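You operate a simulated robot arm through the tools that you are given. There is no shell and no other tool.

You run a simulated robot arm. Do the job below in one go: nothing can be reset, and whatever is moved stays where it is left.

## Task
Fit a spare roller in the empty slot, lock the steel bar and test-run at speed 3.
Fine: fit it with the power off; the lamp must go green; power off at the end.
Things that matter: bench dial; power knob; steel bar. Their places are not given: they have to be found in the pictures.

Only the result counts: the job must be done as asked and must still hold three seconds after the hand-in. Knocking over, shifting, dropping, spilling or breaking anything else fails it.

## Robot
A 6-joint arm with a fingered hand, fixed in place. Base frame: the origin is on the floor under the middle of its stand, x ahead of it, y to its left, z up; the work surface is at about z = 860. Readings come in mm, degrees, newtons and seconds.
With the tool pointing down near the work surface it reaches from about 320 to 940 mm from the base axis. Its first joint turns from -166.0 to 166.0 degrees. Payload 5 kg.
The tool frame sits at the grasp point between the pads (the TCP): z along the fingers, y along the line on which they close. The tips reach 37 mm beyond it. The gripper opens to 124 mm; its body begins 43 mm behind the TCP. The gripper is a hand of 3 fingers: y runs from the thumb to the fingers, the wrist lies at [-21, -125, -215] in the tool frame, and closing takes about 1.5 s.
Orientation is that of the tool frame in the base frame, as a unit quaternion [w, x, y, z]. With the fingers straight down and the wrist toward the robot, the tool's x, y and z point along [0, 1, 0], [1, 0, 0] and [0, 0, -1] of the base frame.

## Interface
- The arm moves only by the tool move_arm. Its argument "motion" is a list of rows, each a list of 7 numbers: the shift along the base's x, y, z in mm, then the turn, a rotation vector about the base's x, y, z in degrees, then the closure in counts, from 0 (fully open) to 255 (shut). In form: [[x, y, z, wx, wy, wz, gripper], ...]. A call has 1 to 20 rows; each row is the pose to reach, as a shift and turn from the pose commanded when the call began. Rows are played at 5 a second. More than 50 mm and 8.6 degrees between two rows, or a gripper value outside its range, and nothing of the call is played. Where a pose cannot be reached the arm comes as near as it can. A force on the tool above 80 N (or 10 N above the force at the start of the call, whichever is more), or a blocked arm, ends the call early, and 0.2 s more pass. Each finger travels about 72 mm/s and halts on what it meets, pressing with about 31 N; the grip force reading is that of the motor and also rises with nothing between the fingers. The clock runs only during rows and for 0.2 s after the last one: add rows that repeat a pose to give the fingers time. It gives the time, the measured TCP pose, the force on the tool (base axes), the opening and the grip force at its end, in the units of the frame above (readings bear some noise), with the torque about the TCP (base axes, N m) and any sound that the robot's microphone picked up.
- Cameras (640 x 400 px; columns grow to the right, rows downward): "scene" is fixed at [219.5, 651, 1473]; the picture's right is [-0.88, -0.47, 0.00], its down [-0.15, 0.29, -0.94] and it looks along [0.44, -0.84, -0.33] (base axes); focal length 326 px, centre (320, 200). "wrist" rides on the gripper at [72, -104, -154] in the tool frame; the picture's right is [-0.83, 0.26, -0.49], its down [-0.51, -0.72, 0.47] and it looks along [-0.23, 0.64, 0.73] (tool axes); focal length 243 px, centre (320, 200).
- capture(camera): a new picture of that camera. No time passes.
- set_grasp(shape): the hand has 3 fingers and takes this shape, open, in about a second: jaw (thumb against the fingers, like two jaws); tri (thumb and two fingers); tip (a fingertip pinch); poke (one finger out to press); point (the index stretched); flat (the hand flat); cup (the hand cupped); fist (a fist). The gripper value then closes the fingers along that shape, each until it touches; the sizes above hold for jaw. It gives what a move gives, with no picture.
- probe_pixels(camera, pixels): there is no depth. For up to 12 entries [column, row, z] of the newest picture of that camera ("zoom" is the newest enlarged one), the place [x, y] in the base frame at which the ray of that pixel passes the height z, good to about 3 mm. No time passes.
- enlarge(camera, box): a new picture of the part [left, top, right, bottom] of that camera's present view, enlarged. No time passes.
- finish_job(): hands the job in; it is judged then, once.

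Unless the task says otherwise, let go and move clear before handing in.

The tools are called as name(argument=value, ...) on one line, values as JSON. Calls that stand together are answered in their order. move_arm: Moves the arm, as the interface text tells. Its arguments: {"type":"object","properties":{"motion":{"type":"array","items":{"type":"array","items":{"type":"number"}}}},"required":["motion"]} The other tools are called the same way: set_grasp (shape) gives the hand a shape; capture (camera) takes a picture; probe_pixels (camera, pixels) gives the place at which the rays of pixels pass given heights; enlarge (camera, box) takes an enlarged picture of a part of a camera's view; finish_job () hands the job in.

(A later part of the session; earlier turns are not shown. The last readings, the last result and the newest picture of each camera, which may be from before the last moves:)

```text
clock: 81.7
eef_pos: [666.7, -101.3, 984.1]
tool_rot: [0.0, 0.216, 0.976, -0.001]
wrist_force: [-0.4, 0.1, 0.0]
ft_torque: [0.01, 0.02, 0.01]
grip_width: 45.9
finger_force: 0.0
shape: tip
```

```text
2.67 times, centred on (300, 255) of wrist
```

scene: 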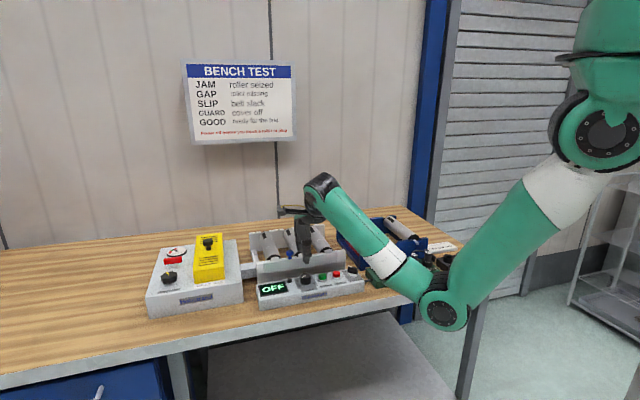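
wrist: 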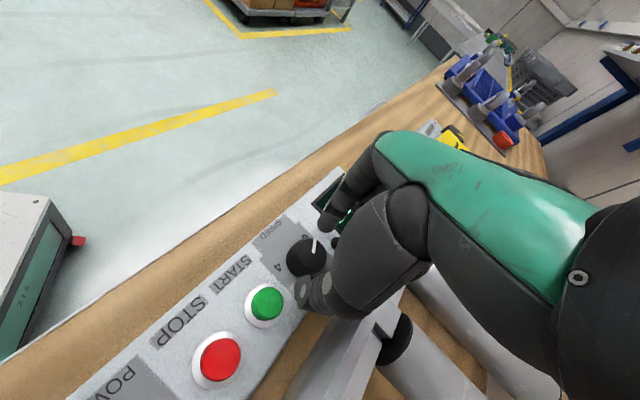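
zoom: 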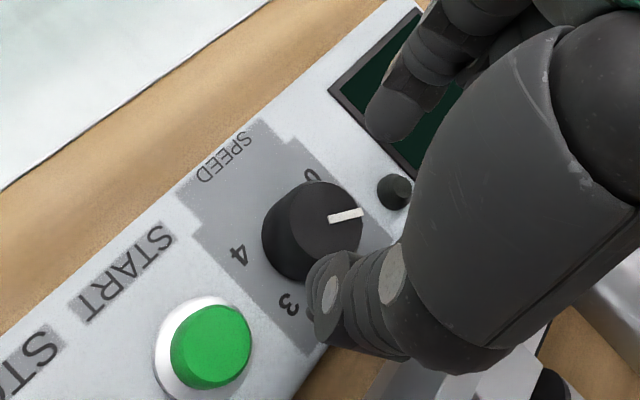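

The dial mark stayed at 1 after release, and the hand is back at azimuth 65°. I'll repeat: descend, close, and turn another 60° clockwise.

move_arm(motion=[[0, 0, -12, 0, 0, 0, 160], [0, 0, -24, 0, 0, 0, 160], [0, 0, -34, 0, 0, 0, 160], [0, 0, -42, 0, 0, 0, 160], [0, 0, -42, 0, 0, 0, 185], [0, 0, -42, 0, 0, 0, 215], [0, 0, -42, 0, 0, 0, 255], [0, 0, -42, 0, 0, 0, 255], [0, 0, -42, 0, 0, 0, 255], [0, 0, -42, 0, 0, -7, 255], [0, 0, -42, 0, 0, -14, 255], [0, 0, -42, 0, 0, -21, 255], [0, 0, -42, 0, 0, -28, 255], [0, 0, -42, 0, 0, -35, 255], [0, 0, -42, 0, 0, -42, 255], [0, 0, -42, 0, 0, -49, 255], [0, 0, -42, 0, 0, -55, 255], [0, 0, -42, 0, 0, -60, 255], [0, 0, -42, 0, 0, -60, 255]])

enlarge(camera="scene", box=[270, 225, 350, 295])

enlarge(camera="wrist", box=[220, 180, 380, 330])

```text
clock: 85.7
eef_pos: [667.4, -102.2, 942.9]
tool_rot: [-0.001, 0.677, 0.736, -0.001]
wrist_force: [-0.6, 5.8, -2.5]
ft_torque: [0.16, -0.05, -0.01]
grip_width: 26.0
finger_force: 30.7
shape: tip
```

```text
5.71 times, centred on (310, 260) of scene
```

zoom: 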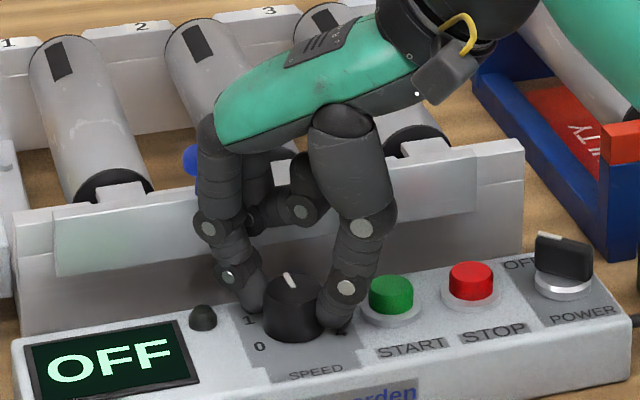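

```text
2.67 times, centred on (300, 255) of wrist
```

zoom: 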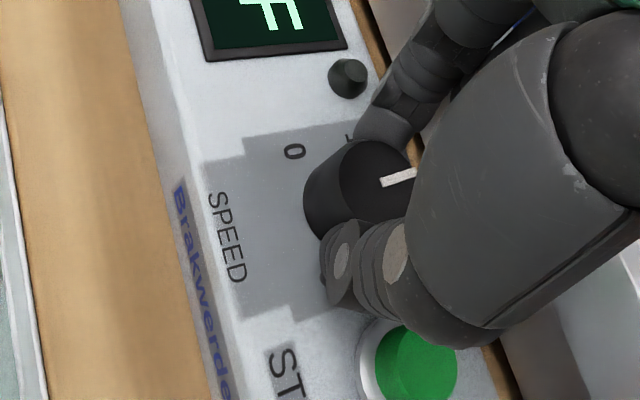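

The mark has moved on to about position 2. I'll release, lift and turn the hand back once more.

move_arm(motion=[[0, 0, 0, 0, 0, 0, 220], [0, 0, 0, 0, 0, 0, 180], [0, 0, 0, 0, 0, 0, 160], [0, 0, 0, 0, 0, 0, 160], [0, 0, 15, 0, 0, 0, 160], [0, 0, 30, 0, 0, 0, 160], [0, 0, 42, 0, 0, 0, 160], [0, 0, 42, 0, 0, 8, 160], [0, 0, 42, 0, 0, 16, 160], [0, 0, 42, 0, 0, 24, 160], [0, 0, 42, 0, 0, 32, 160], [0, 0, 42, 0, 0, 40, 160], [0, 0, 42, 0, 0, 48, 160], [0, 0, 42, 0, 0, 56, 160], [0, 0, 42, 0, 0, 60, 160], [0, 0, 42, 0, 0, 60, 160]])

enlarge(camera="scene", box=[270, 225, 350, 295])

enlarge(camera="wrist", box=[220, 180, 380, 330])

```text
clock: 89.1
eef_pos: [667.1, -103.0, 985.8]
tool_rot: [0.0, 0.216, 0.976, -0.002]
wrist_force: [-0.6, -0.9, -0.4]
ft_torque: [-0.01, 0.0, -0.01]
grip_width: 45.9
finger_force: 0.1
shape: tip
```

```text
5.71 times, centred on (310, 260) of scene
```

zoom: 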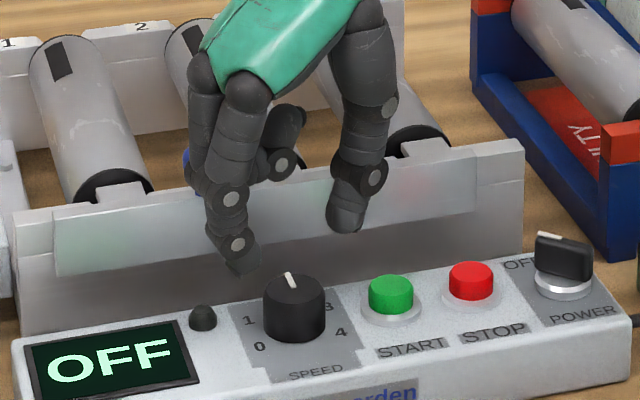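

```text
2.67 times, centred on (300, 255) of wrist
```

zoom: 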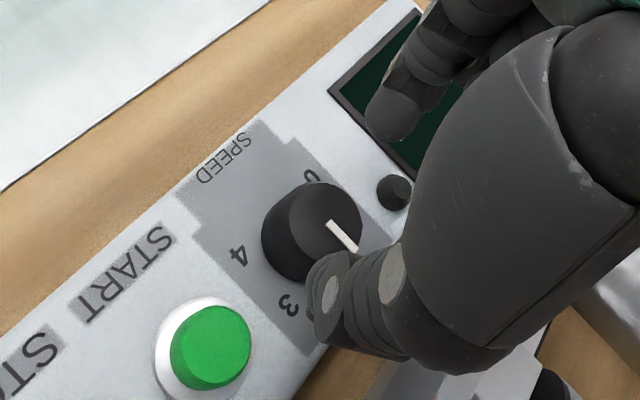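

The mark now points at 2 (up-back in the scene zoom). One more 60° turn should bring it to 3.

move_arm(motion=[[0, 0, -12, 0, 0, 0, 160], [0, 0, -24, 0, 0, 0, 160], [0, 0, -34, 0, 0, 0, 160], [0, 0, -42, 0, 0, 0, 160], [0, 0, -42, 0, 0, 0, 185], [0, 0, -42, 0, 0, 0, 215], [0, 0, -42, 0, 0, 0, 255], [0, 0, -42, 0, 0, 0, 255], [0, 0, -42, 0, 0, 0, 255], [0, 0, -42, 0, 0, -7, 255], [0, 0, -42, 0, 0, -14, 255], [0, 0, -42, 0, 0, -21, 255], [0, 0, -42, 0, 0, -28, 255], [0, 0, -42, 0, 0, -35, 255], [0, 0, -42, 0, 0, -42, 255], [0, 0, -42, 0, 0, -49, 255], [0, 0, -42, 0, 0, -55, 255], [0, 0, -42, 0, 0, -60, 255], [0, 0, -42, 0, 0, -60, 255]])

enlarge(camera="scene", box=[270, 225, 350, 295])

enlarge(camera="wrist", box=[220, 180, 380, 330])

```text
clock: 93.1
eef_pos: [666.5, -102.4, 943.0]
tool_rot: [-0.001, 0.677, 0.736, -0.002]
wrist_force: [-0.9, 1.2, -4.6]
ft_torque: [-0.01, -0.01, -0.02]
grip_width: 26.0
finger_force: 31.4
shape: tip
```

```text
5.71 times, centred on (310, 260) of scene
```

zoom: 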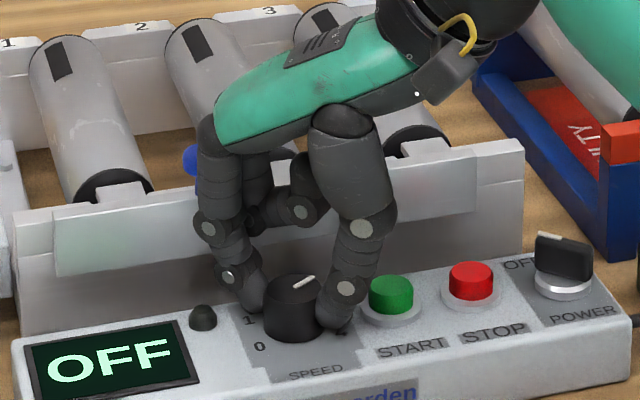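

```text
2.67 times, centred on (300, 255) of wrist
```

zoom: 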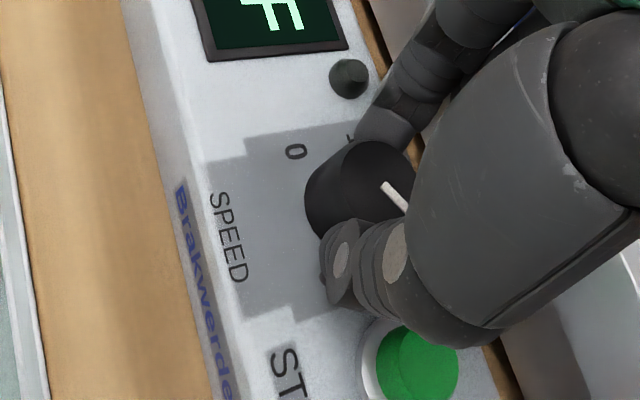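

The mark now points to the upper right, opposite to where it started, which is position 3. I'll release, lift, and verify it closely.

move_arm(motion=[[0, 0, 0, 0, 0, 0, 220], [0, 0, 0, 0, 0, 0, 180], [0, 0, 0, 0, 0, 0, 160], [0, 0, 0, 0, 0, 0, 160], [0, 0, 15, 0, 0, 0, 160], [0, 0, 30, 0, 0, 0, 160], [0, 0, 50, 0, 0, 0, 160], [0, 0, 80, 0, 0, 0, 160], [0, 0, 110, 0, 0, 0, 160], [0, 0, 110, 0, 0, 0, 160]])

capture(camera="wrist")

enlarge(camera="wrist", box=[180, 220, 320, 330])

enlarge(camera="scene", box=[270, 225, 370, 310])

```text
clock: 95.3
eef_pos: [667.9, -101.6, 1054.1]
tool_rot: [-0.001, 0.676, 0.737, 0.0]
wrist_force: [1.0, -0.6, -0.5]
ft_torque: [0.0, 0.03, 0.02]
grip_width: 45.9
finger_force: 0.0
shape: tip
```

```text
taken
```

wrist: 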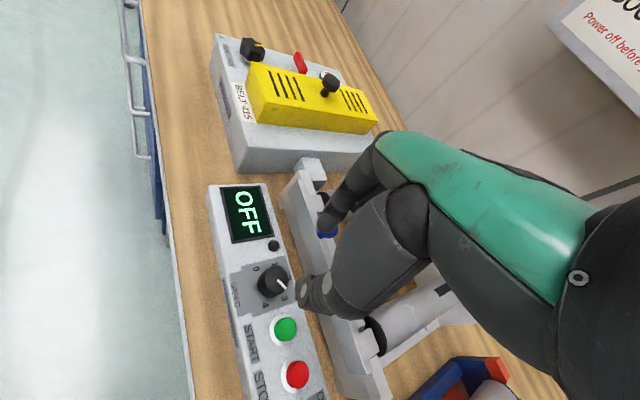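

```text
3.64 times, centred on (250, 275) of wrist
```

zoom: 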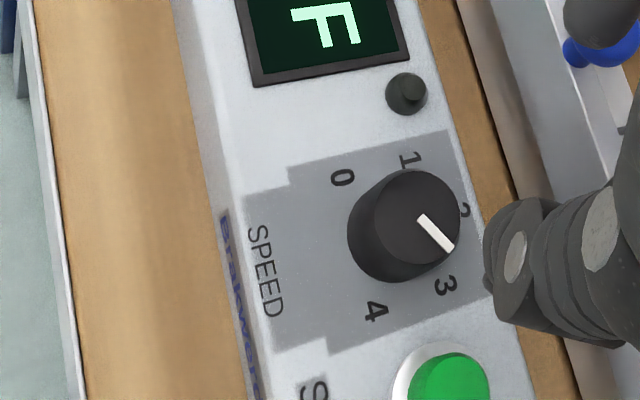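

```text
4.71 times, centred on (320, 268) of scene
```

zoom: 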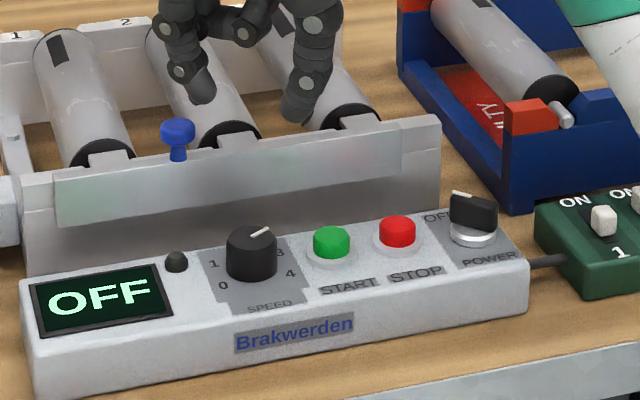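

The mark lines up exactly with label 3 (zoom (452, 250) toward (445, 285)). Next is the power knob; I'll move to the right so the wrist camera can see it from above.

move_arm(motion=[[-20, -30, 2, 0, 0, -7, 160], [-40, -60, 4, 0, 0, -14, 160], [-61, -90, 6, 0, 0, -21, 160], [-82, -120, 6, 0, 0, -28, 160], [-103, -150, 6, 0, 0, -35, 160], [-124, -180, 6, 0, 0, -42, 160], [-145, -210, 6, 0, 0, -50, 160], [-145, -210, 6, 0, 0, -50, 160]])

capture(camera="wrist")

enlarge(camera="wrist", box=[110, 230, 250, 340])

```text
clock: 97.1
eef_pos: [519.5, -313.8, 1058.6]
tool_rot: [-0.001, 0.925, 0.381, -0.001]
wrist_force: [-0.1, 0.1, -0.4]
ft_torque: [-0.02, -0.03, 0.0]
grip_width: 46.1
finger_force: 0.0
shape: tip
```

```text
taken
```

wrist: 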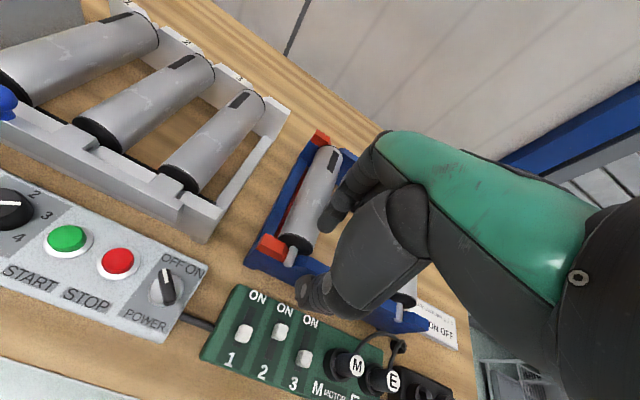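

```text
3.64 times, centred on (180, 285) of wrist
```

zoom: 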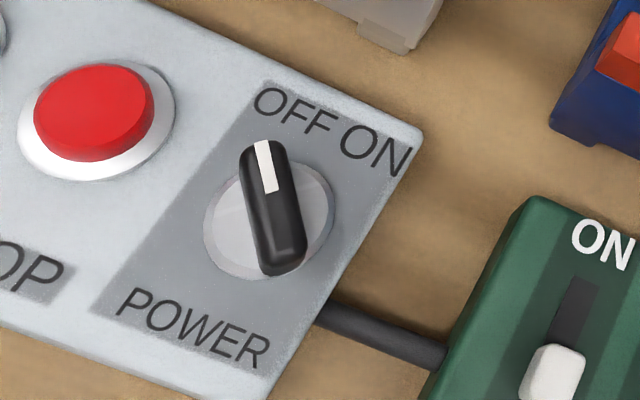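

The view is clear: the wing knob's mark points toward OFF at (295, 110), and ON is at (375, 150), a short clockwise turn. I'll probe the knob and labels for positions and angles.

probe_pixels(camera="zoom", pixels=[[268, 225, 900], [295, 110, 895], [375, 150, 895], [195, 328, 895], [262, 150, 922], [285, 262, 922], [273, 206, 922], [262, 150, 915], [285, 262, 915], [92, 110, 915], [420, 135, 895]])

enlarge(camera="scene", box=[320, 245, 380, 295])

```text
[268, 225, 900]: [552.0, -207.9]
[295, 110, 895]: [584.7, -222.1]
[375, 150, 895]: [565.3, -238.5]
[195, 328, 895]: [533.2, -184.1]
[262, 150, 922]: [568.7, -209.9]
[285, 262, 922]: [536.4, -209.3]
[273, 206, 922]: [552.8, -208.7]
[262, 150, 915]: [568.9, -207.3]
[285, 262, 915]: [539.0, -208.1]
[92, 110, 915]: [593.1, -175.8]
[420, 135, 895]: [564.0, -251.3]
```

```text
8.00 times, centred on (350, 270) of scene
```

zoom: 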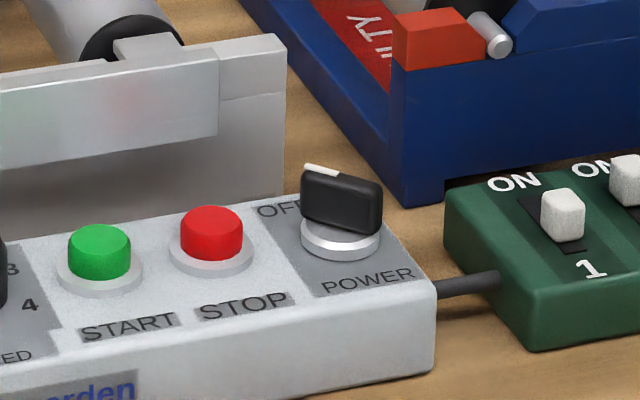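

The knob is centred at (552.5, -208.3) with its wing along the base x axis (azimuth 0 = OFF), so by symmetry ON should be a 90° clockwise turn to azimuth -90. I'll bring the pinch above it at hand azimuth 60°, so one 90° swing ends at a comfortable angle.

move_arm(motion=[[2, 8, 0, 0, 0, 7.5, 160], [5, 15, 0, 0, 0, 15, 160], [7, 23, -5, 0, 0, 22.5, 160], [9, 30, -10, 0, 0, 30, 160], [12, 38, -15, 0, 0, 37.5, 160], [14, 45, -20, 0, 0, 45, 160], [17, 53, -25, 0, 0, 52.5, 160], [19, 60, -30, 0, 0, 60, 160], [21, 68, -35, 0, 0, 67.5, 160], [24, 75, -40, 0, 0, 75, 160], [26, 83, -45, 0, 0, 82.5, 160], [28, 90, -50, 0, 0, 90, 160], [31, 98, -55, 0, 0, 97.5, 160], [33, 105.5, -58, 0, 0, 105, 160], [33, 105.5, -58, 0, 0, 105, 160]])

capture(camera="wrist")

enlarge(camera="scene", box=[300, 200, 400, 300])

```text
clock: 100.3
eef_pos: [574.3, -202.9, 976.9]
tool_rot: [0.001, 0.26, 0.966, -0.001]
wrist_force: [0.2, 0.0, -0.5]
ft_torque: [0.0, 0.03, 0.0]
grip_width: 45.9
finger_force: 0.0
shape: tip
out of reach, approached as far as the arm can: row 13, 14, 15
```

```text
taken
```

wrist: 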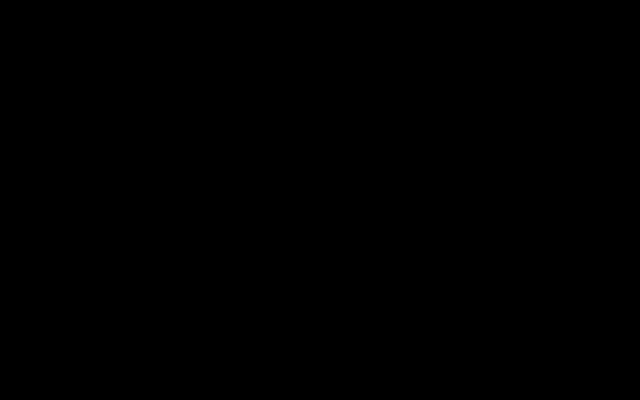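

```text
4.00 times, centred on (350, 250) of scene
```

zoom: 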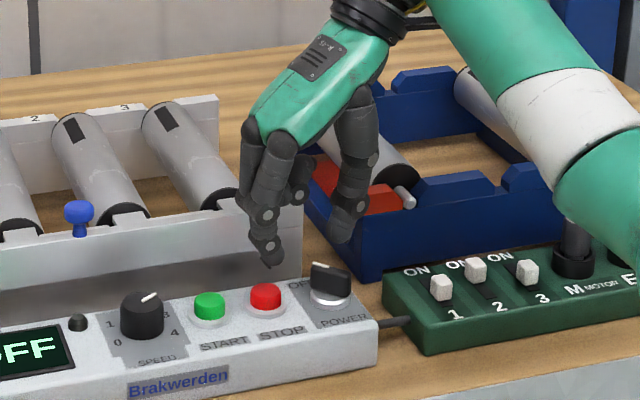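

At azimuth 60° the arm is again just out of range and stopped at (574, -203, 977), touching nothing. Azimuth 45° was reachable, so I'll use that with a narrower opening above the knob.

move_arm(motion=[[-3, -1, 6, 0, 0, -5, 172], [-9, -2, 10, 0, 0, -10, 172], [-16, -4, 10, 0, 0, -15, 172], [-21.8, -5.4, 10, 0, 0, -15, 172], [-21.8, -5.4, 10, 0, 0, -15, 172]])

capture(camera="wrist")

enlarge(camera="scene", box=[310, 220, 390, 295])

```text
clock: 101.5
eef_pos: [551.1, -208.7, 987.8]
tool_rot: [0.0, 0.384, 0.924, -0.001]
wrist_force: [0.0, -0.1, 0.4]
ft_torque: [0.03, 0.0, 0.01]
grip_width: 41.1
finger_force: 0.1
shape: tip
```

```text
taken
```

wrist: 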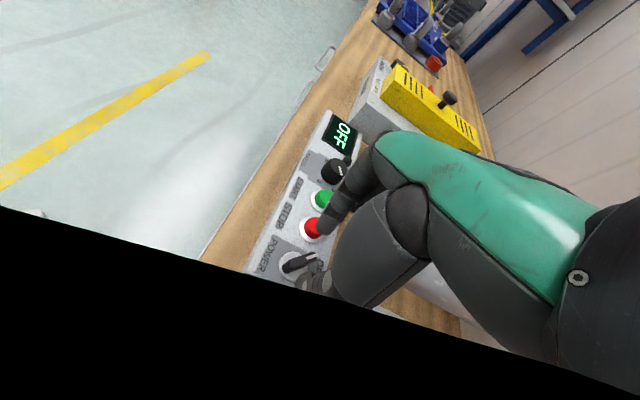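

```text
5.33 times, centred on (350, 258) of scene
```

zoom: 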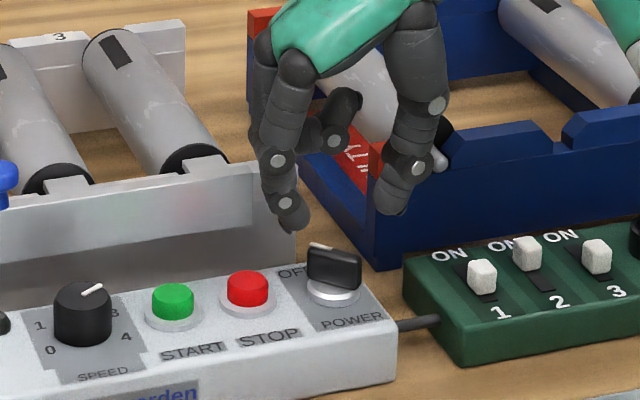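

The hand is above the power knob at azimuth 45° with a 41 mm opening. I'll lower until the tips are just above the knob and check with the wrist camera.

move_arm(motion=[[0.5, 0, -8, 0, 0, 0, 172], [1, 0, -16, 0, 0, 0, 172], [1, 0, -24, 0, 0, 0, 172], [1, 0, -24, 0, 0, 0, 172]])

capture(camera="wrist")

enlarge(camera="wrist", box=[240, 180, 390, 330])

enlarge(camera="scene", box=[310, 220, 390, 295])

```text
clock: 102.5
eef_pos: [552.8, -208.9, 963.9]
tool_rot: [0.0, 0.384, 0.924, -0.001]
wrist_force: [-0.3, 0.0, -0.5]
ft_torque: [0.0, 0.01, 0.02]
grip_width: 41.3
finger_force: 0.1
shape: tip
```

```text
taken
```

wrist: 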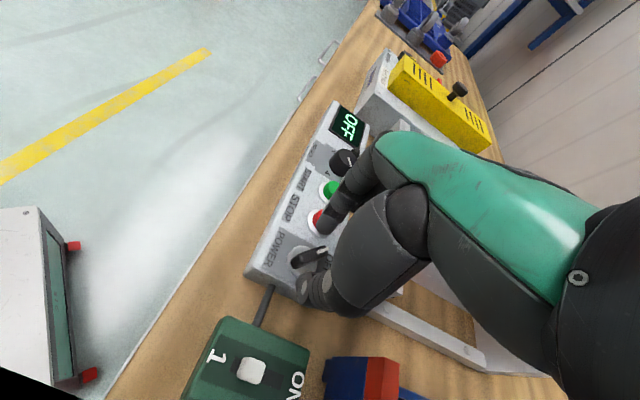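

```text
2.67 times, centred on (315, 255) of wrist
```

zoom: 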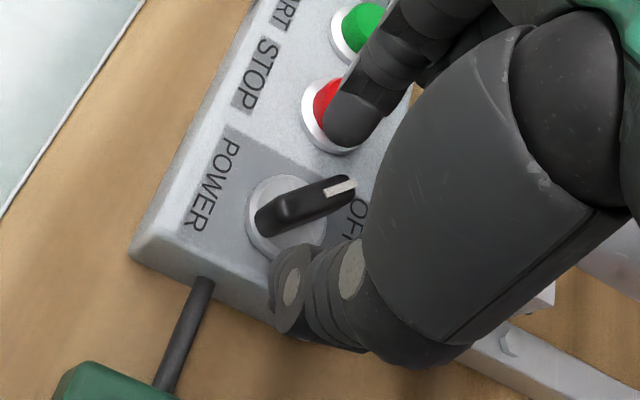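

```text
5.33 times, centred on (350, 258) of scene
```

zoom: 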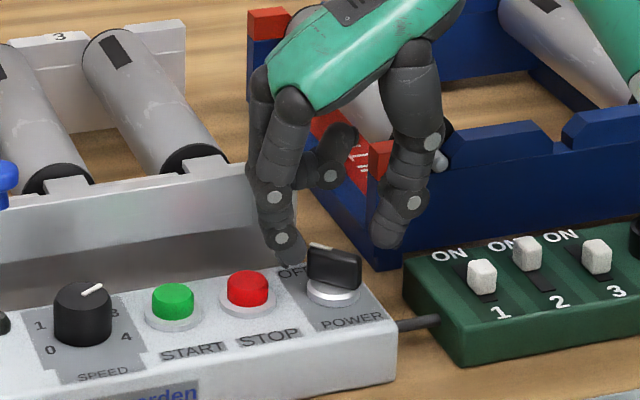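

The tips flank the wing, with the finger just beside the STOP button's edge. I'll shift 2 mm away from STOP, lower to z ≈ 947 and look again.

move_arm(motion=[[-1.5, -1.3, 0, 0, 0, 0, 172], [-1.5, -1.3, -6, 0, 0, 0, 172], [-1.5, -1.3, -12, 0, 0, 0, 172], [-1.5, -1.3, -17, 0, 0, 0, 172], [-1.5, -1.3, -17, 0, 0, 0, 172]])

enlarge(camera="wrist", box=[240, 180, 390, 330])

enlarge(camera="scene", box=[310, 230, 380, 290])

```text
clock: 103.7
eef_pos: [550.8, -211.0, 947.4]
tool_rot: [-0.001, 0.383, 0.924, -0.001]
wrist_force: [-0.3, -0.2, -0.2]
ft_torque: [-0.01, 0.0, 0.01]
grip_width: 40.8
finger_force: 0.1
shape: tip
```

```text
2.67 times, centred on (315, 255) of wrist
```

zoom: 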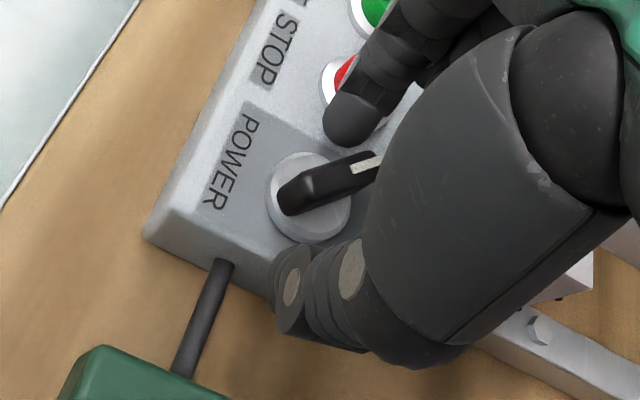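

```text
6.67 times, centred on (345, 260) of scene
```

zoom: 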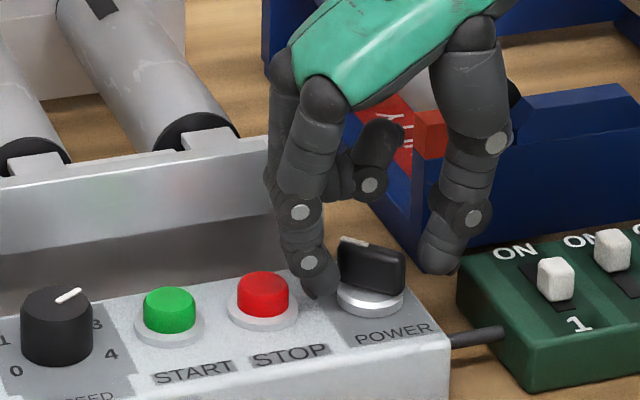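

The wing is centred on the pinch line with no contact. I'll close on it now.

move_arm(motion=[[0, 0, 0, 0, 0, 0, 185], [0, 0, 0, 0, 0, 0, 200], [0, 0, 0, 0, 0, 0, 220], [0, 0, 0, 0, 0, 0, 240], [0, 0, 0, 0, 0, 0, 255], [0, 0, 0, 0, 0, 0, 255]])

enlarge(camera="wrist", box=[240, 180, 390, 330])

enlarge(camera="scene", box=[310, 230, 380, 290])

```text
clock: 105.1
eef_pos: [552.4, -209.6, 947.4]
tool_rot: [-0.001, 0.383, 0.924, 0.0]
wrist_force: [5.0, -0.7, -5.0]
ft_torque: [0.08, -0.33, -0.02]
grip_width: 10.1
finger_force: 31.1
shape: tip
```

```text
2.67 times, centred on (315, 255) of wrist
```

zoom: 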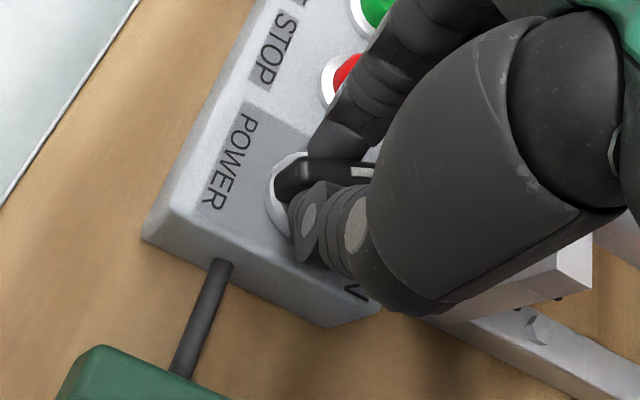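

```text
6.67 times, centred on (345, 260) of scene
```

zoom: 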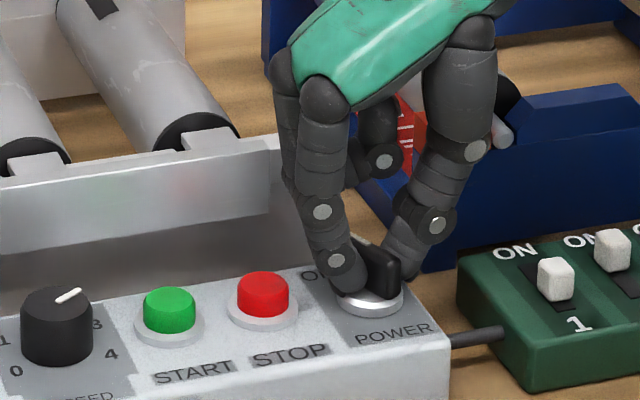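

Closing swung the wing part-way clockwise, as expected, and it is held firmly. I'll turn the hand clockwise and watch the display.

move_arm(motion=[[0, 0, 0, 0, 0, -6, 255], [0, 0, 0, 0, 0, -12, 255], [0, 0, 0, 0, 0, -18, 255], [0, 0, 0, 0, 0, -24, 255], [0, 0, 0, 0, 0, -30, 255], [0, 0, 0, 0, 0, -30, 255]])

enlarge(camera="scene", box=[250, 220, 380, 310])

enlarge(camera="wrist", box=[240, 180, 390, 330])

```text
clock: 106.5
eef_pos: [551.1, -210.3, 946.2]
tool_rot: [0.0, 0.61, 0.792, 0.0]
wrist_force: [-1.1, 0.2, -4.6]
ft_torque: [0.01, -0.17, 0.02]
grip_width: 9.4
finger_force: 31.4
shape: tip
```

```text
4.44 times, centred on (315, 265) of scene
```

zoom: 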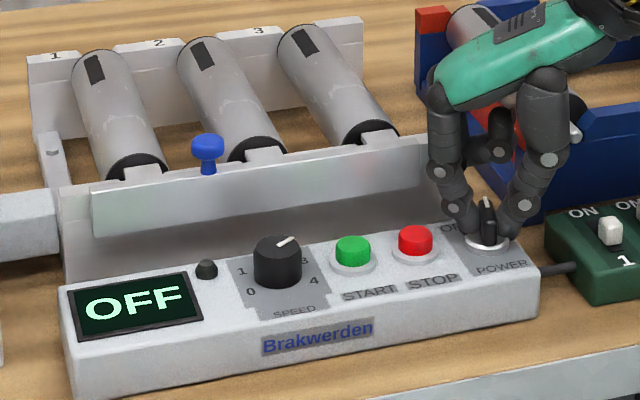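

```text
2.67 times, centred on (315, 255) of wrist
```

zoom: 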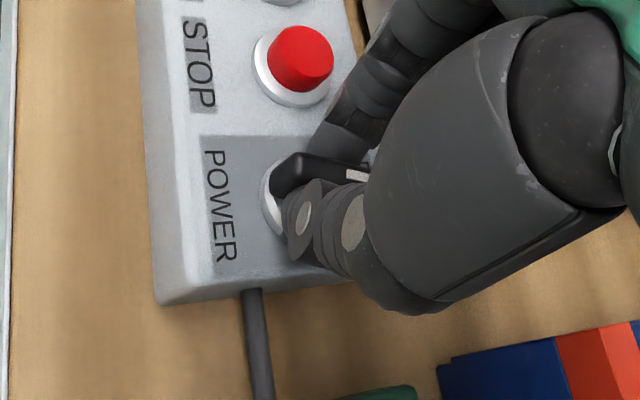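

The wing has turned past the middle but the display still reads OFF. I'll keep turning in smaller steps.

move_arm(motion=[[0, 0, 0, 0, 0, -5, 255], [0, 0, 0, 0, 0, -10, 255], [0, 0, 0, 0, 0, -15, 255], [0, 0, 0, 0, 0, -20, 255], [0, 0, 0, 0, 0, -20, 255]])

enlarge(camera="scene", box=[250, 220, 380, 310])

enlarge(camera="wrist", box=[240, 180, 390, 330])

```text
clock: 107.7
eef_pos: [552.0, -211.3, 946.9]
tool_rot: [-0.001, 0.738, 0.675, 0.0]
wrist_force: [-3.4, -0.9, -3.0]
ft_torque: [-0.1, -0.04, -0.01]
grip_width: 9.6
finger_force: 31.5
shape: tip
```

```text
4.44 times, centred on (315, 265) of scene
```

zoom: 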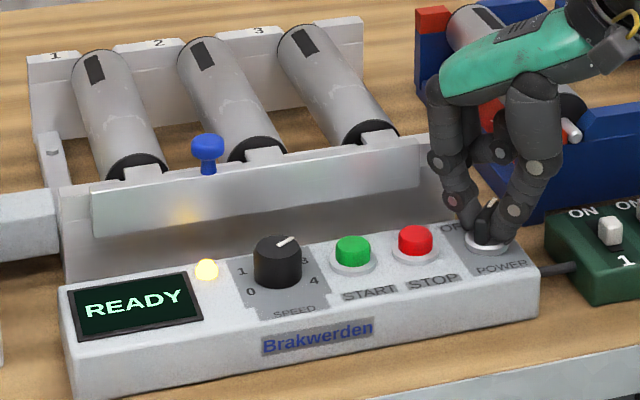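

```text
2.67 times, centred on (315, 255) of wrist
```

zoom: 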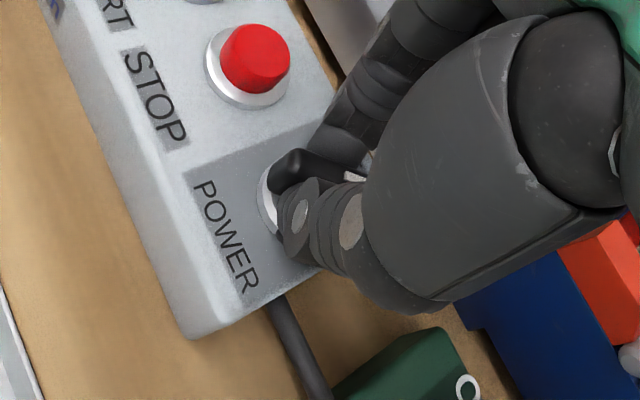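

The display now reads READY and the lamp is amber, so the power is on. I'll turn a little further to seat the knob fully at ON.

move_arm(motion=[[0, 0, 0, 0, 0, -4, 255], [0, 0, 0, 0, 0, -8, 255], [0, 0, 0, 0, 0, -12, 255], [0, 0, 0, 0, 0, -12, 255]])

enlarge(camera="scene", box=[250, 220, 380, 310])

```text
clock: 108.7
eef_pos: [551.0, -209.1, 947.3]
tool_rot: [-0.001, 0.804, 0.594, -0.001]
wrist_force: [-2.7, 7.3, -3.9]
ft_torque: [0.19, 0.02, 0.19]
grip_width: 9.8
finger_force: 31.2
shape: tip
```

```text
4.44 times, centred on (315, 265) of scene
```

zoom: 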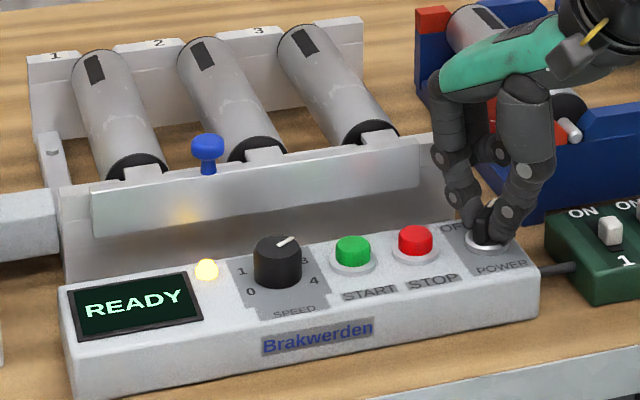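

The knob met its stop (0.19 N·m of resistance) and the panel stays at READY. I'll release the knob and lift clear.

move_arm(motion=[[0, 0, 0, 0, 0, 0, 225], [0, 0, 0, 0, 0, 0, 195], [0, 0, 0, 0, 0, 0, 172], [0, 0, 0, 0, 0, 0, 172], [0, 0, 12, 0, 0, 0, 172], [0, 0, 26, 0, 0, 0, 172], [0, 0, 45, 0, 0, 0, 172], [0, 0, 65, 0, 0, 0, 172], [0, 0, 65, 0, 0, 0, 172]])

capture(camera="wrist")

enlarge(camera="scene", box=[250, 220, 380, 310])

```text
clock: 110.7
eef_pos: [552.1, -211.1, 1012.5]
tool_rot: [-0.001, 0.804, 0.594, -0.001]
wrist_force: [0.1, 0.5, 0.0]
ft_torque: [0.01, 0.0, -0.01]
grip_width: 39.8
finger_force: 0.0
shape: tip
```

```text
taken
```

wrist: 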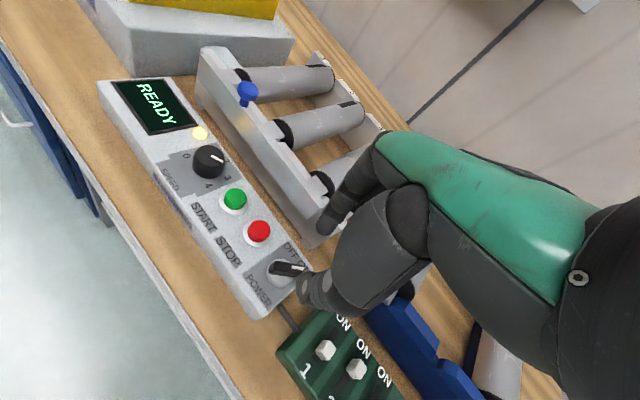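

```text
4.44 times, centred on (315, 265) of scene
```

zoom: 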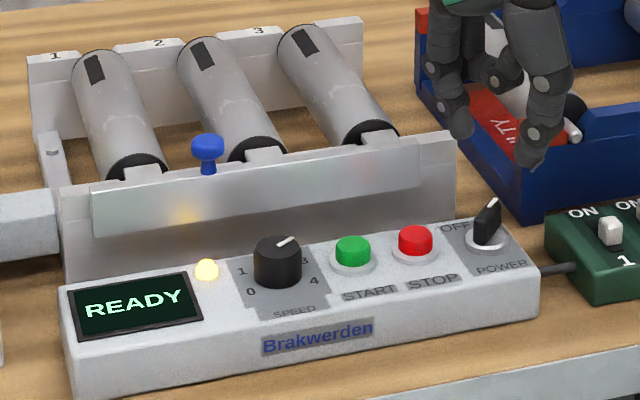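

The knob now points to ON and the display shows READY with an amber lamp. I'll locate START (wrist (235, 198)) and STOP precisely from this view.

enlarge(camera="wrist", box=[170, 130, 330, 310])

probe_pixels(camera="wrist", pixels=[[235, 197, 913], [235, 197, 916], [257, 231, 913], [257, 231, 916], [283, 268, 900], [292, 267, 920]])

```text
2.22 times, centred on (250, 220) of wrist
```

zoom: 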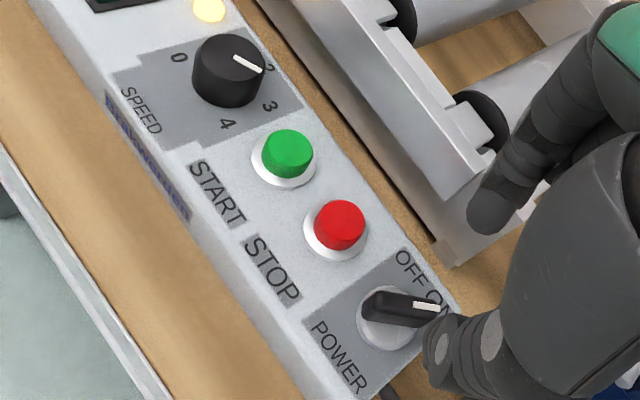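

```text
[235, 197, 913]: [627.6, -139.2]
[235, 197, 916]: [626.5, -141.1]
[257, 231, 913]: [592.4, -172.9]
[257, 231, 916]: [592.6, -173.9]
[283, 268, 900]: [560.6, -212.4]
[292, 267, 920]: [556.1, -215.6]
```

START is at about (628, -141) and STOP at (593, -173.5). I'll close the pinch into a blunt tip and move above START.

move_arm(motion=[[19, 18, 0, 0, 0, 0, 200], [38, 35, 0, 0, 0, 0, 230], [57, 53, 0, 0, 0, 0, 255], [76.4, 70, -5, 0, 0, 0, 255], [76.4, 70, -15, 0, 0, 0, 255], [76.4, 70, -25, 0, 0, 0, 255], [76.4, 70, -25, 0, 0, 0, 255]])

capture(camera="wrist")

enlarge(camera="wrist", box=[230, 170, 390, 330])

enlarge(camera="scene", box=[270, 220, 370, 300])

```text
clock: 112.3
eef_pos: [627.2, -140.7, 987.1]
tool_rot: [-0.001, 0.805, 0.594, -0.001]
wrist_force: [0.1, 0.4, 0.4]
ft_torque: [0.03, 0.01, 0.02]
grip_width: 0.0
finger_force: 31.1
shape: tip
```

```text
taken
```

wrist: 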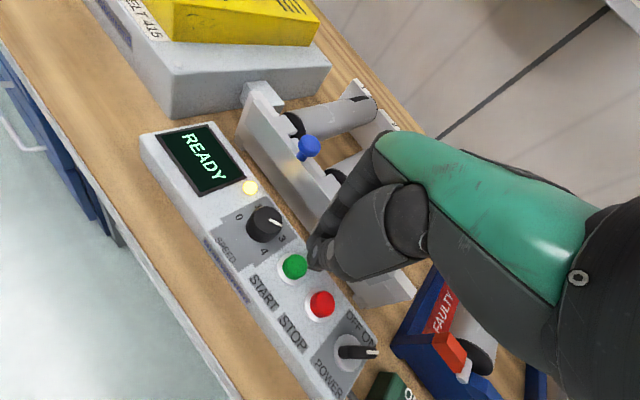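

```text
2.50 times, centred on (310, 250) of wrist
```

zoom: 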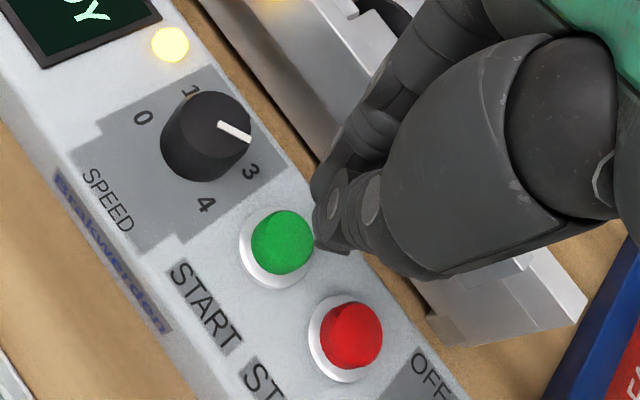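

```text
5.00 times, centred on (320, 260) of scene
```

zoom: 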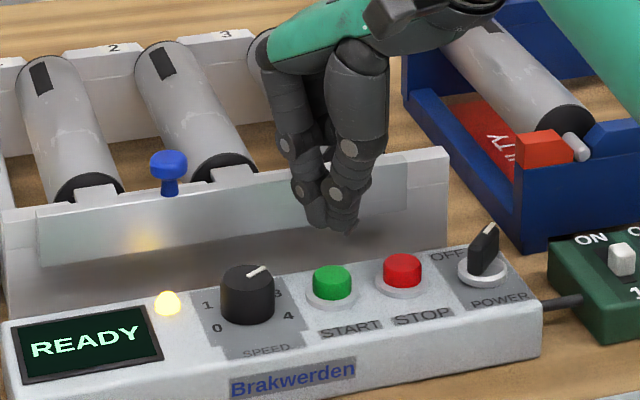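

The closed tips show at scene zoom (345, 225). I'll check that they are really above START before pressing.

probe_pixels(camera="zoom", pixels=[[342, 228, 950], [342, 228, 945], [320, 222, 950], [350, 232, 948]])

probe_pixels(camera="wrist", pixels=[[316, 262, 950], [323, 270, 950], [295, 265, 913]])

```text
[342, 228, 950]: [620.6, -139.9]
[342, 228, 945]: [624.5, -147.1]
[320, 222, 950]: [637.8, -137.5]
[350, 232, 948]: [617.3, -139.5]
```

```text
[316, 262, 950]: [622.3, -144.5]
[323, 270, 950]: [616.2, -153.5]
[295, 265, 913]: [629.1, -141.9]
```

The tips span (617 to 638, -139), centred over START. I'll lower to light contact in small steps.

move_arm(motion=[[0.5, -1, -10, 0, 0, 0, 255], [0.5, -1, -20, 0, 0, 0, 255], [0.5, -1, -28, 0, 0, 0, 255], [0.5, -1, -34, 0, 0, 0, 255], [0.5, -1, -37, 0, 0, 0, 255], [0.5, -1, -37, 0, 0, 0, 255]])

enlarge(camera="scene", box=[250, 220, 380, 310])

```text
clock: 113.7
eef_pos: [629.4, -140.1, 949.1]
tool_rot: [-0.001, 0.805, 0.594, -0.001]
wrist_force: [-2.2, 0.5, 4.0]
ft_torque: [0.03, 0.11, 0.01]
grip_width: 0.0
finger_force: 31.3
shape: tip
heard: click
```

```text
4.44 times, centred on (315, 265) of scene
```

zoom: 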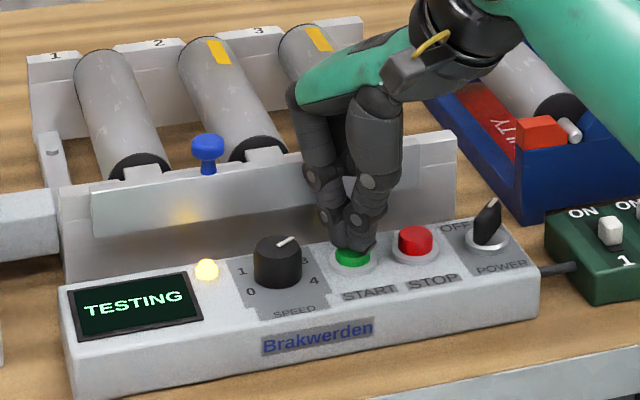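

A click was heard, the display reads TESTING and the rollers have started turning. I'll lift off the button and wait for the result.

move_arm(motion=[[0, 0, 8, 0, 0, 0, 255], [0, 0, 20, 0, 0, 0, 255], [0, 0, 40, 0, 0, 0, 255], [0, 0, 50, 0, 0, 0, 255], [0, 0, 50, 0, 0, 0, 255], [0, 0, 50, 0, 0, 0, 255], [0, 0, 50, 0, 0, 0, 255], [0, 0, 50, 0, 0, 0, 255], [0, 0, 50, 0, 0, 0, 255]])

enlarge(camera="scene", box=[250, 220, 380, 310])

```text
clock: 115.7
eef_pos: [629.2, -141.9, 1000.0]
tool_rot: [0.0, 0.804, 0.595, 0.0]
wrist_force: [-0.6, 0.1, 0.4]
ft_torque: [-0.02, -0.03, -0.01]
grip_width: 0.0
finger_force: 30.6
shape: tip
```

```text
4.44 times, centred on (315, 265) of scene
```

zoom: 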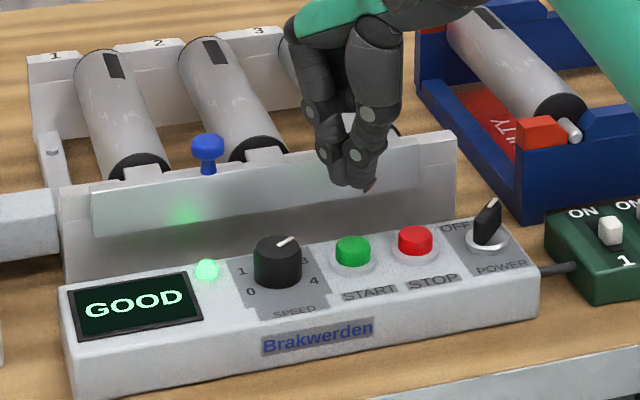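

The display reads GOOD and the lamp is green, so the test run at speed 3 passed. Now the power must go off; I'll bring the hand over the power knob from the other side, at azimuth -125°, so I can turn it counter-clockwise.

move_arm(motion=[[-5, -5, 0, 0, 0, -7.5, 220], [-11, -10, 0, 0, 0, -15, 190], [-16, -14, 0, 0, 0, -22.5, 172], [-22, -19, 0, 0, 0, -30, 172], [-27, -24, 0, 0, 0, -37.5, 172], [-33, -29, 0, 0, 0, -45, 172], [-38, -33, 0, 0, 0, -52.5, 172], [-44, -38, 0, 0, 0, -60, 172], [-49, -43, 0, 0, 0, -67.5, 172], [-55, -48, 0, 0, 0, -75, 172], [-60, -52, 0, 0, 0, -82.5, 172], [-66, -57, 0, 0, 0, -90, 172], [-71, -62, 0, 0, 0, -97.5, 172], [-76.5, -66.5, 0, 0, 0, -105, 172], [-76.5, -66.5, 0, 0, 0, -108, 172], [-76.5, -66.5, 0, 0, 0, -108, 172]])

capture(camera="wrist")

capture(camera="scene")

enlarge(camera="scene", box=[250, 200, 400, 310])

```text
clock: 118.7
eef_pos: [583.1, -255.1, 936.9]
tool_rot: [0.0, 0.967, -0.253, 0.015]
wrist_force: [10.4, 13.0, 15.7]
ft_torque: [0.11, 0.11, 0.44]
grip_width: 35.9
finger_force: 0.1
shape: tip
out of reach, approached as far as the arm can: row 11, 12, 13, 14
stopped in row 14: the force on the tool passed its limit at 109 N (the readings are from after the stop); the commanded pose is now the measured one
```

```text
taken
```

wrist: 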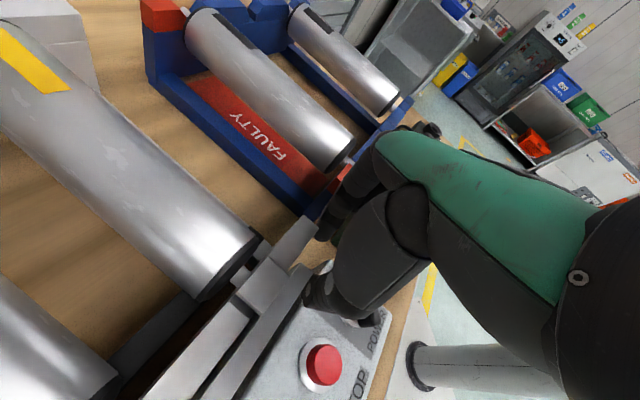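

```text
taken
```

scene: 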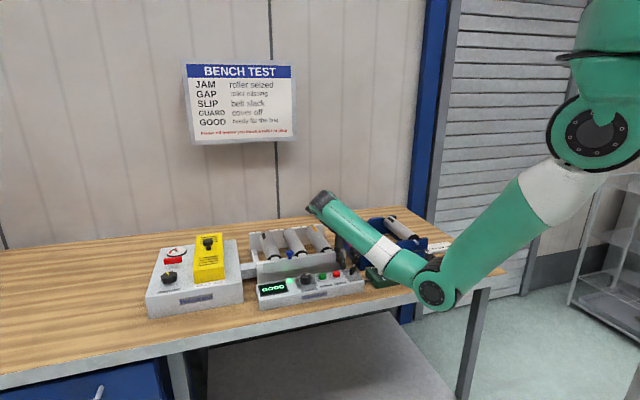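

```text
3.64 times, centred on (325, 255) of scene
```

zoom: 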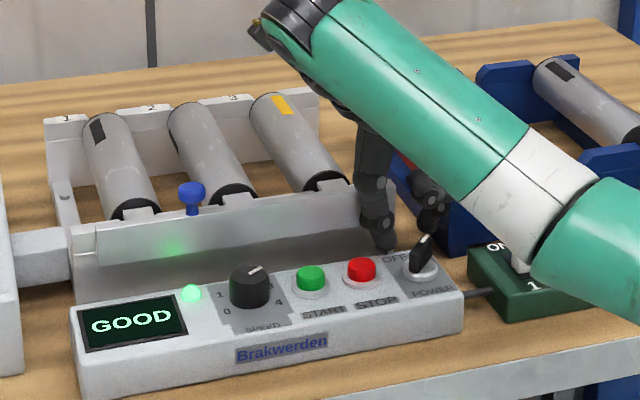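

The arm could not hold that angle, slid to (583, -255, 937) and touched something at 109 N, so this side is not usable. I'll rise straight up carefully and inspect.

move_arm(motion=[[0, 0, 6, 0, 0, 0, 172], [0, 0, 14, 0, 0, 0, 172], [0, 0, 26, 0, 0, 0, 172], [0, 0, 26, 0, 0, 0, 172]])

capture(camera="wrist")

enlarge(camera="scene", box=[250, 200, 400, 310])

```text
clock: 119.7
eef_pos: [586.8, -268.0, 943.4]
tool_rot: [0.002, 0.967, -0.254, 0.012]
wrist_force: [7.9, 26.6, 0.2]
ft_torque: [-0.36, 0.08, 0.65]
grip_width: 32.0
finger_force: 0.1
shape: tip
out of reach, approached as far as the arm can: row 1, 2, 3, 4
```

```text
taken
```

wrist: 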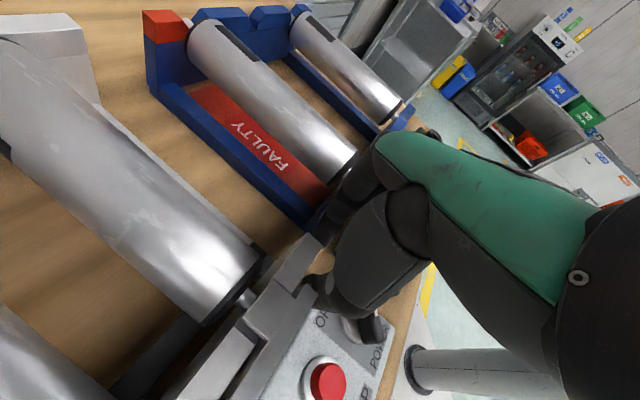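

```text
3.64 times, centred on (325, 255) of scene
```

zoom: 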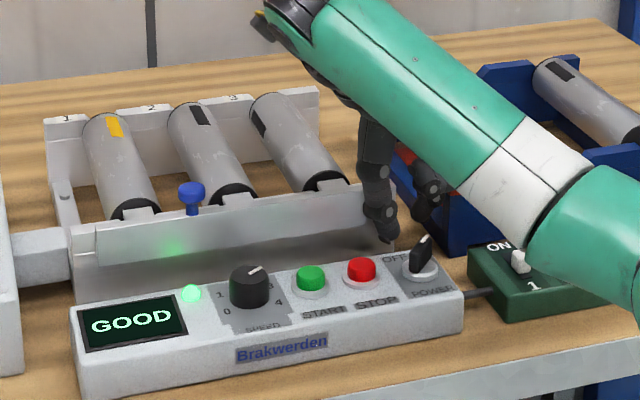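

Rising isn't possible at this angle; the hand is wedged between the frame's right end and the bin, with 27 N pushing it toward +y. I'll retreat along +y while turning the hand back to the comfortable side.

move_arm(motion=[[0, 5, 0, 0, 0, 5, 172], [0, 11, 0, 0, 0, 11, 172], [0, 17, 0, 0, 0, 17, 172], [0, 17, 0, 0, 0, 17, 172]])

capture(camera="wrist")

enlarge(camera="scene", box=[250, 200, 400, 310])

```text
clock: 120.7
eef_pos: [587.1, -252.8, 943.2]
tool_rot: [0.0, 0.994, -0.11, 0.012]
wrist_force: [0.2, 0.2, 0.5]
ft_torque: [0.02, 0.0, 0.0]
grip_width: 39.9
finger_force: 0.1
shape: tip
```

```text
taken
```

wrist: 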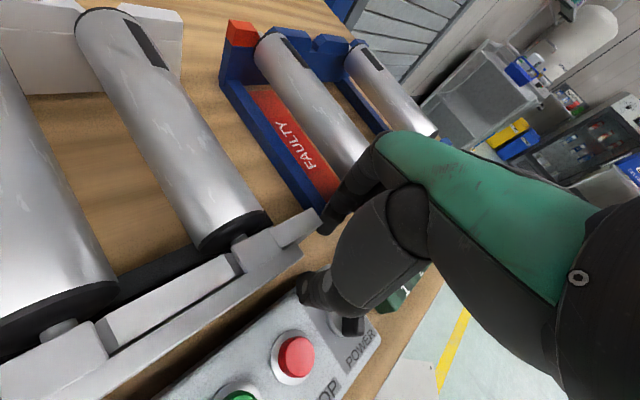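

```text
3.64 times, centred on (325, 255) of scene
```

zoom: 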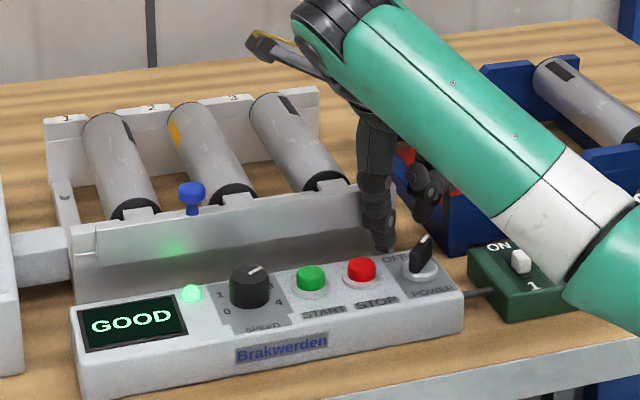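

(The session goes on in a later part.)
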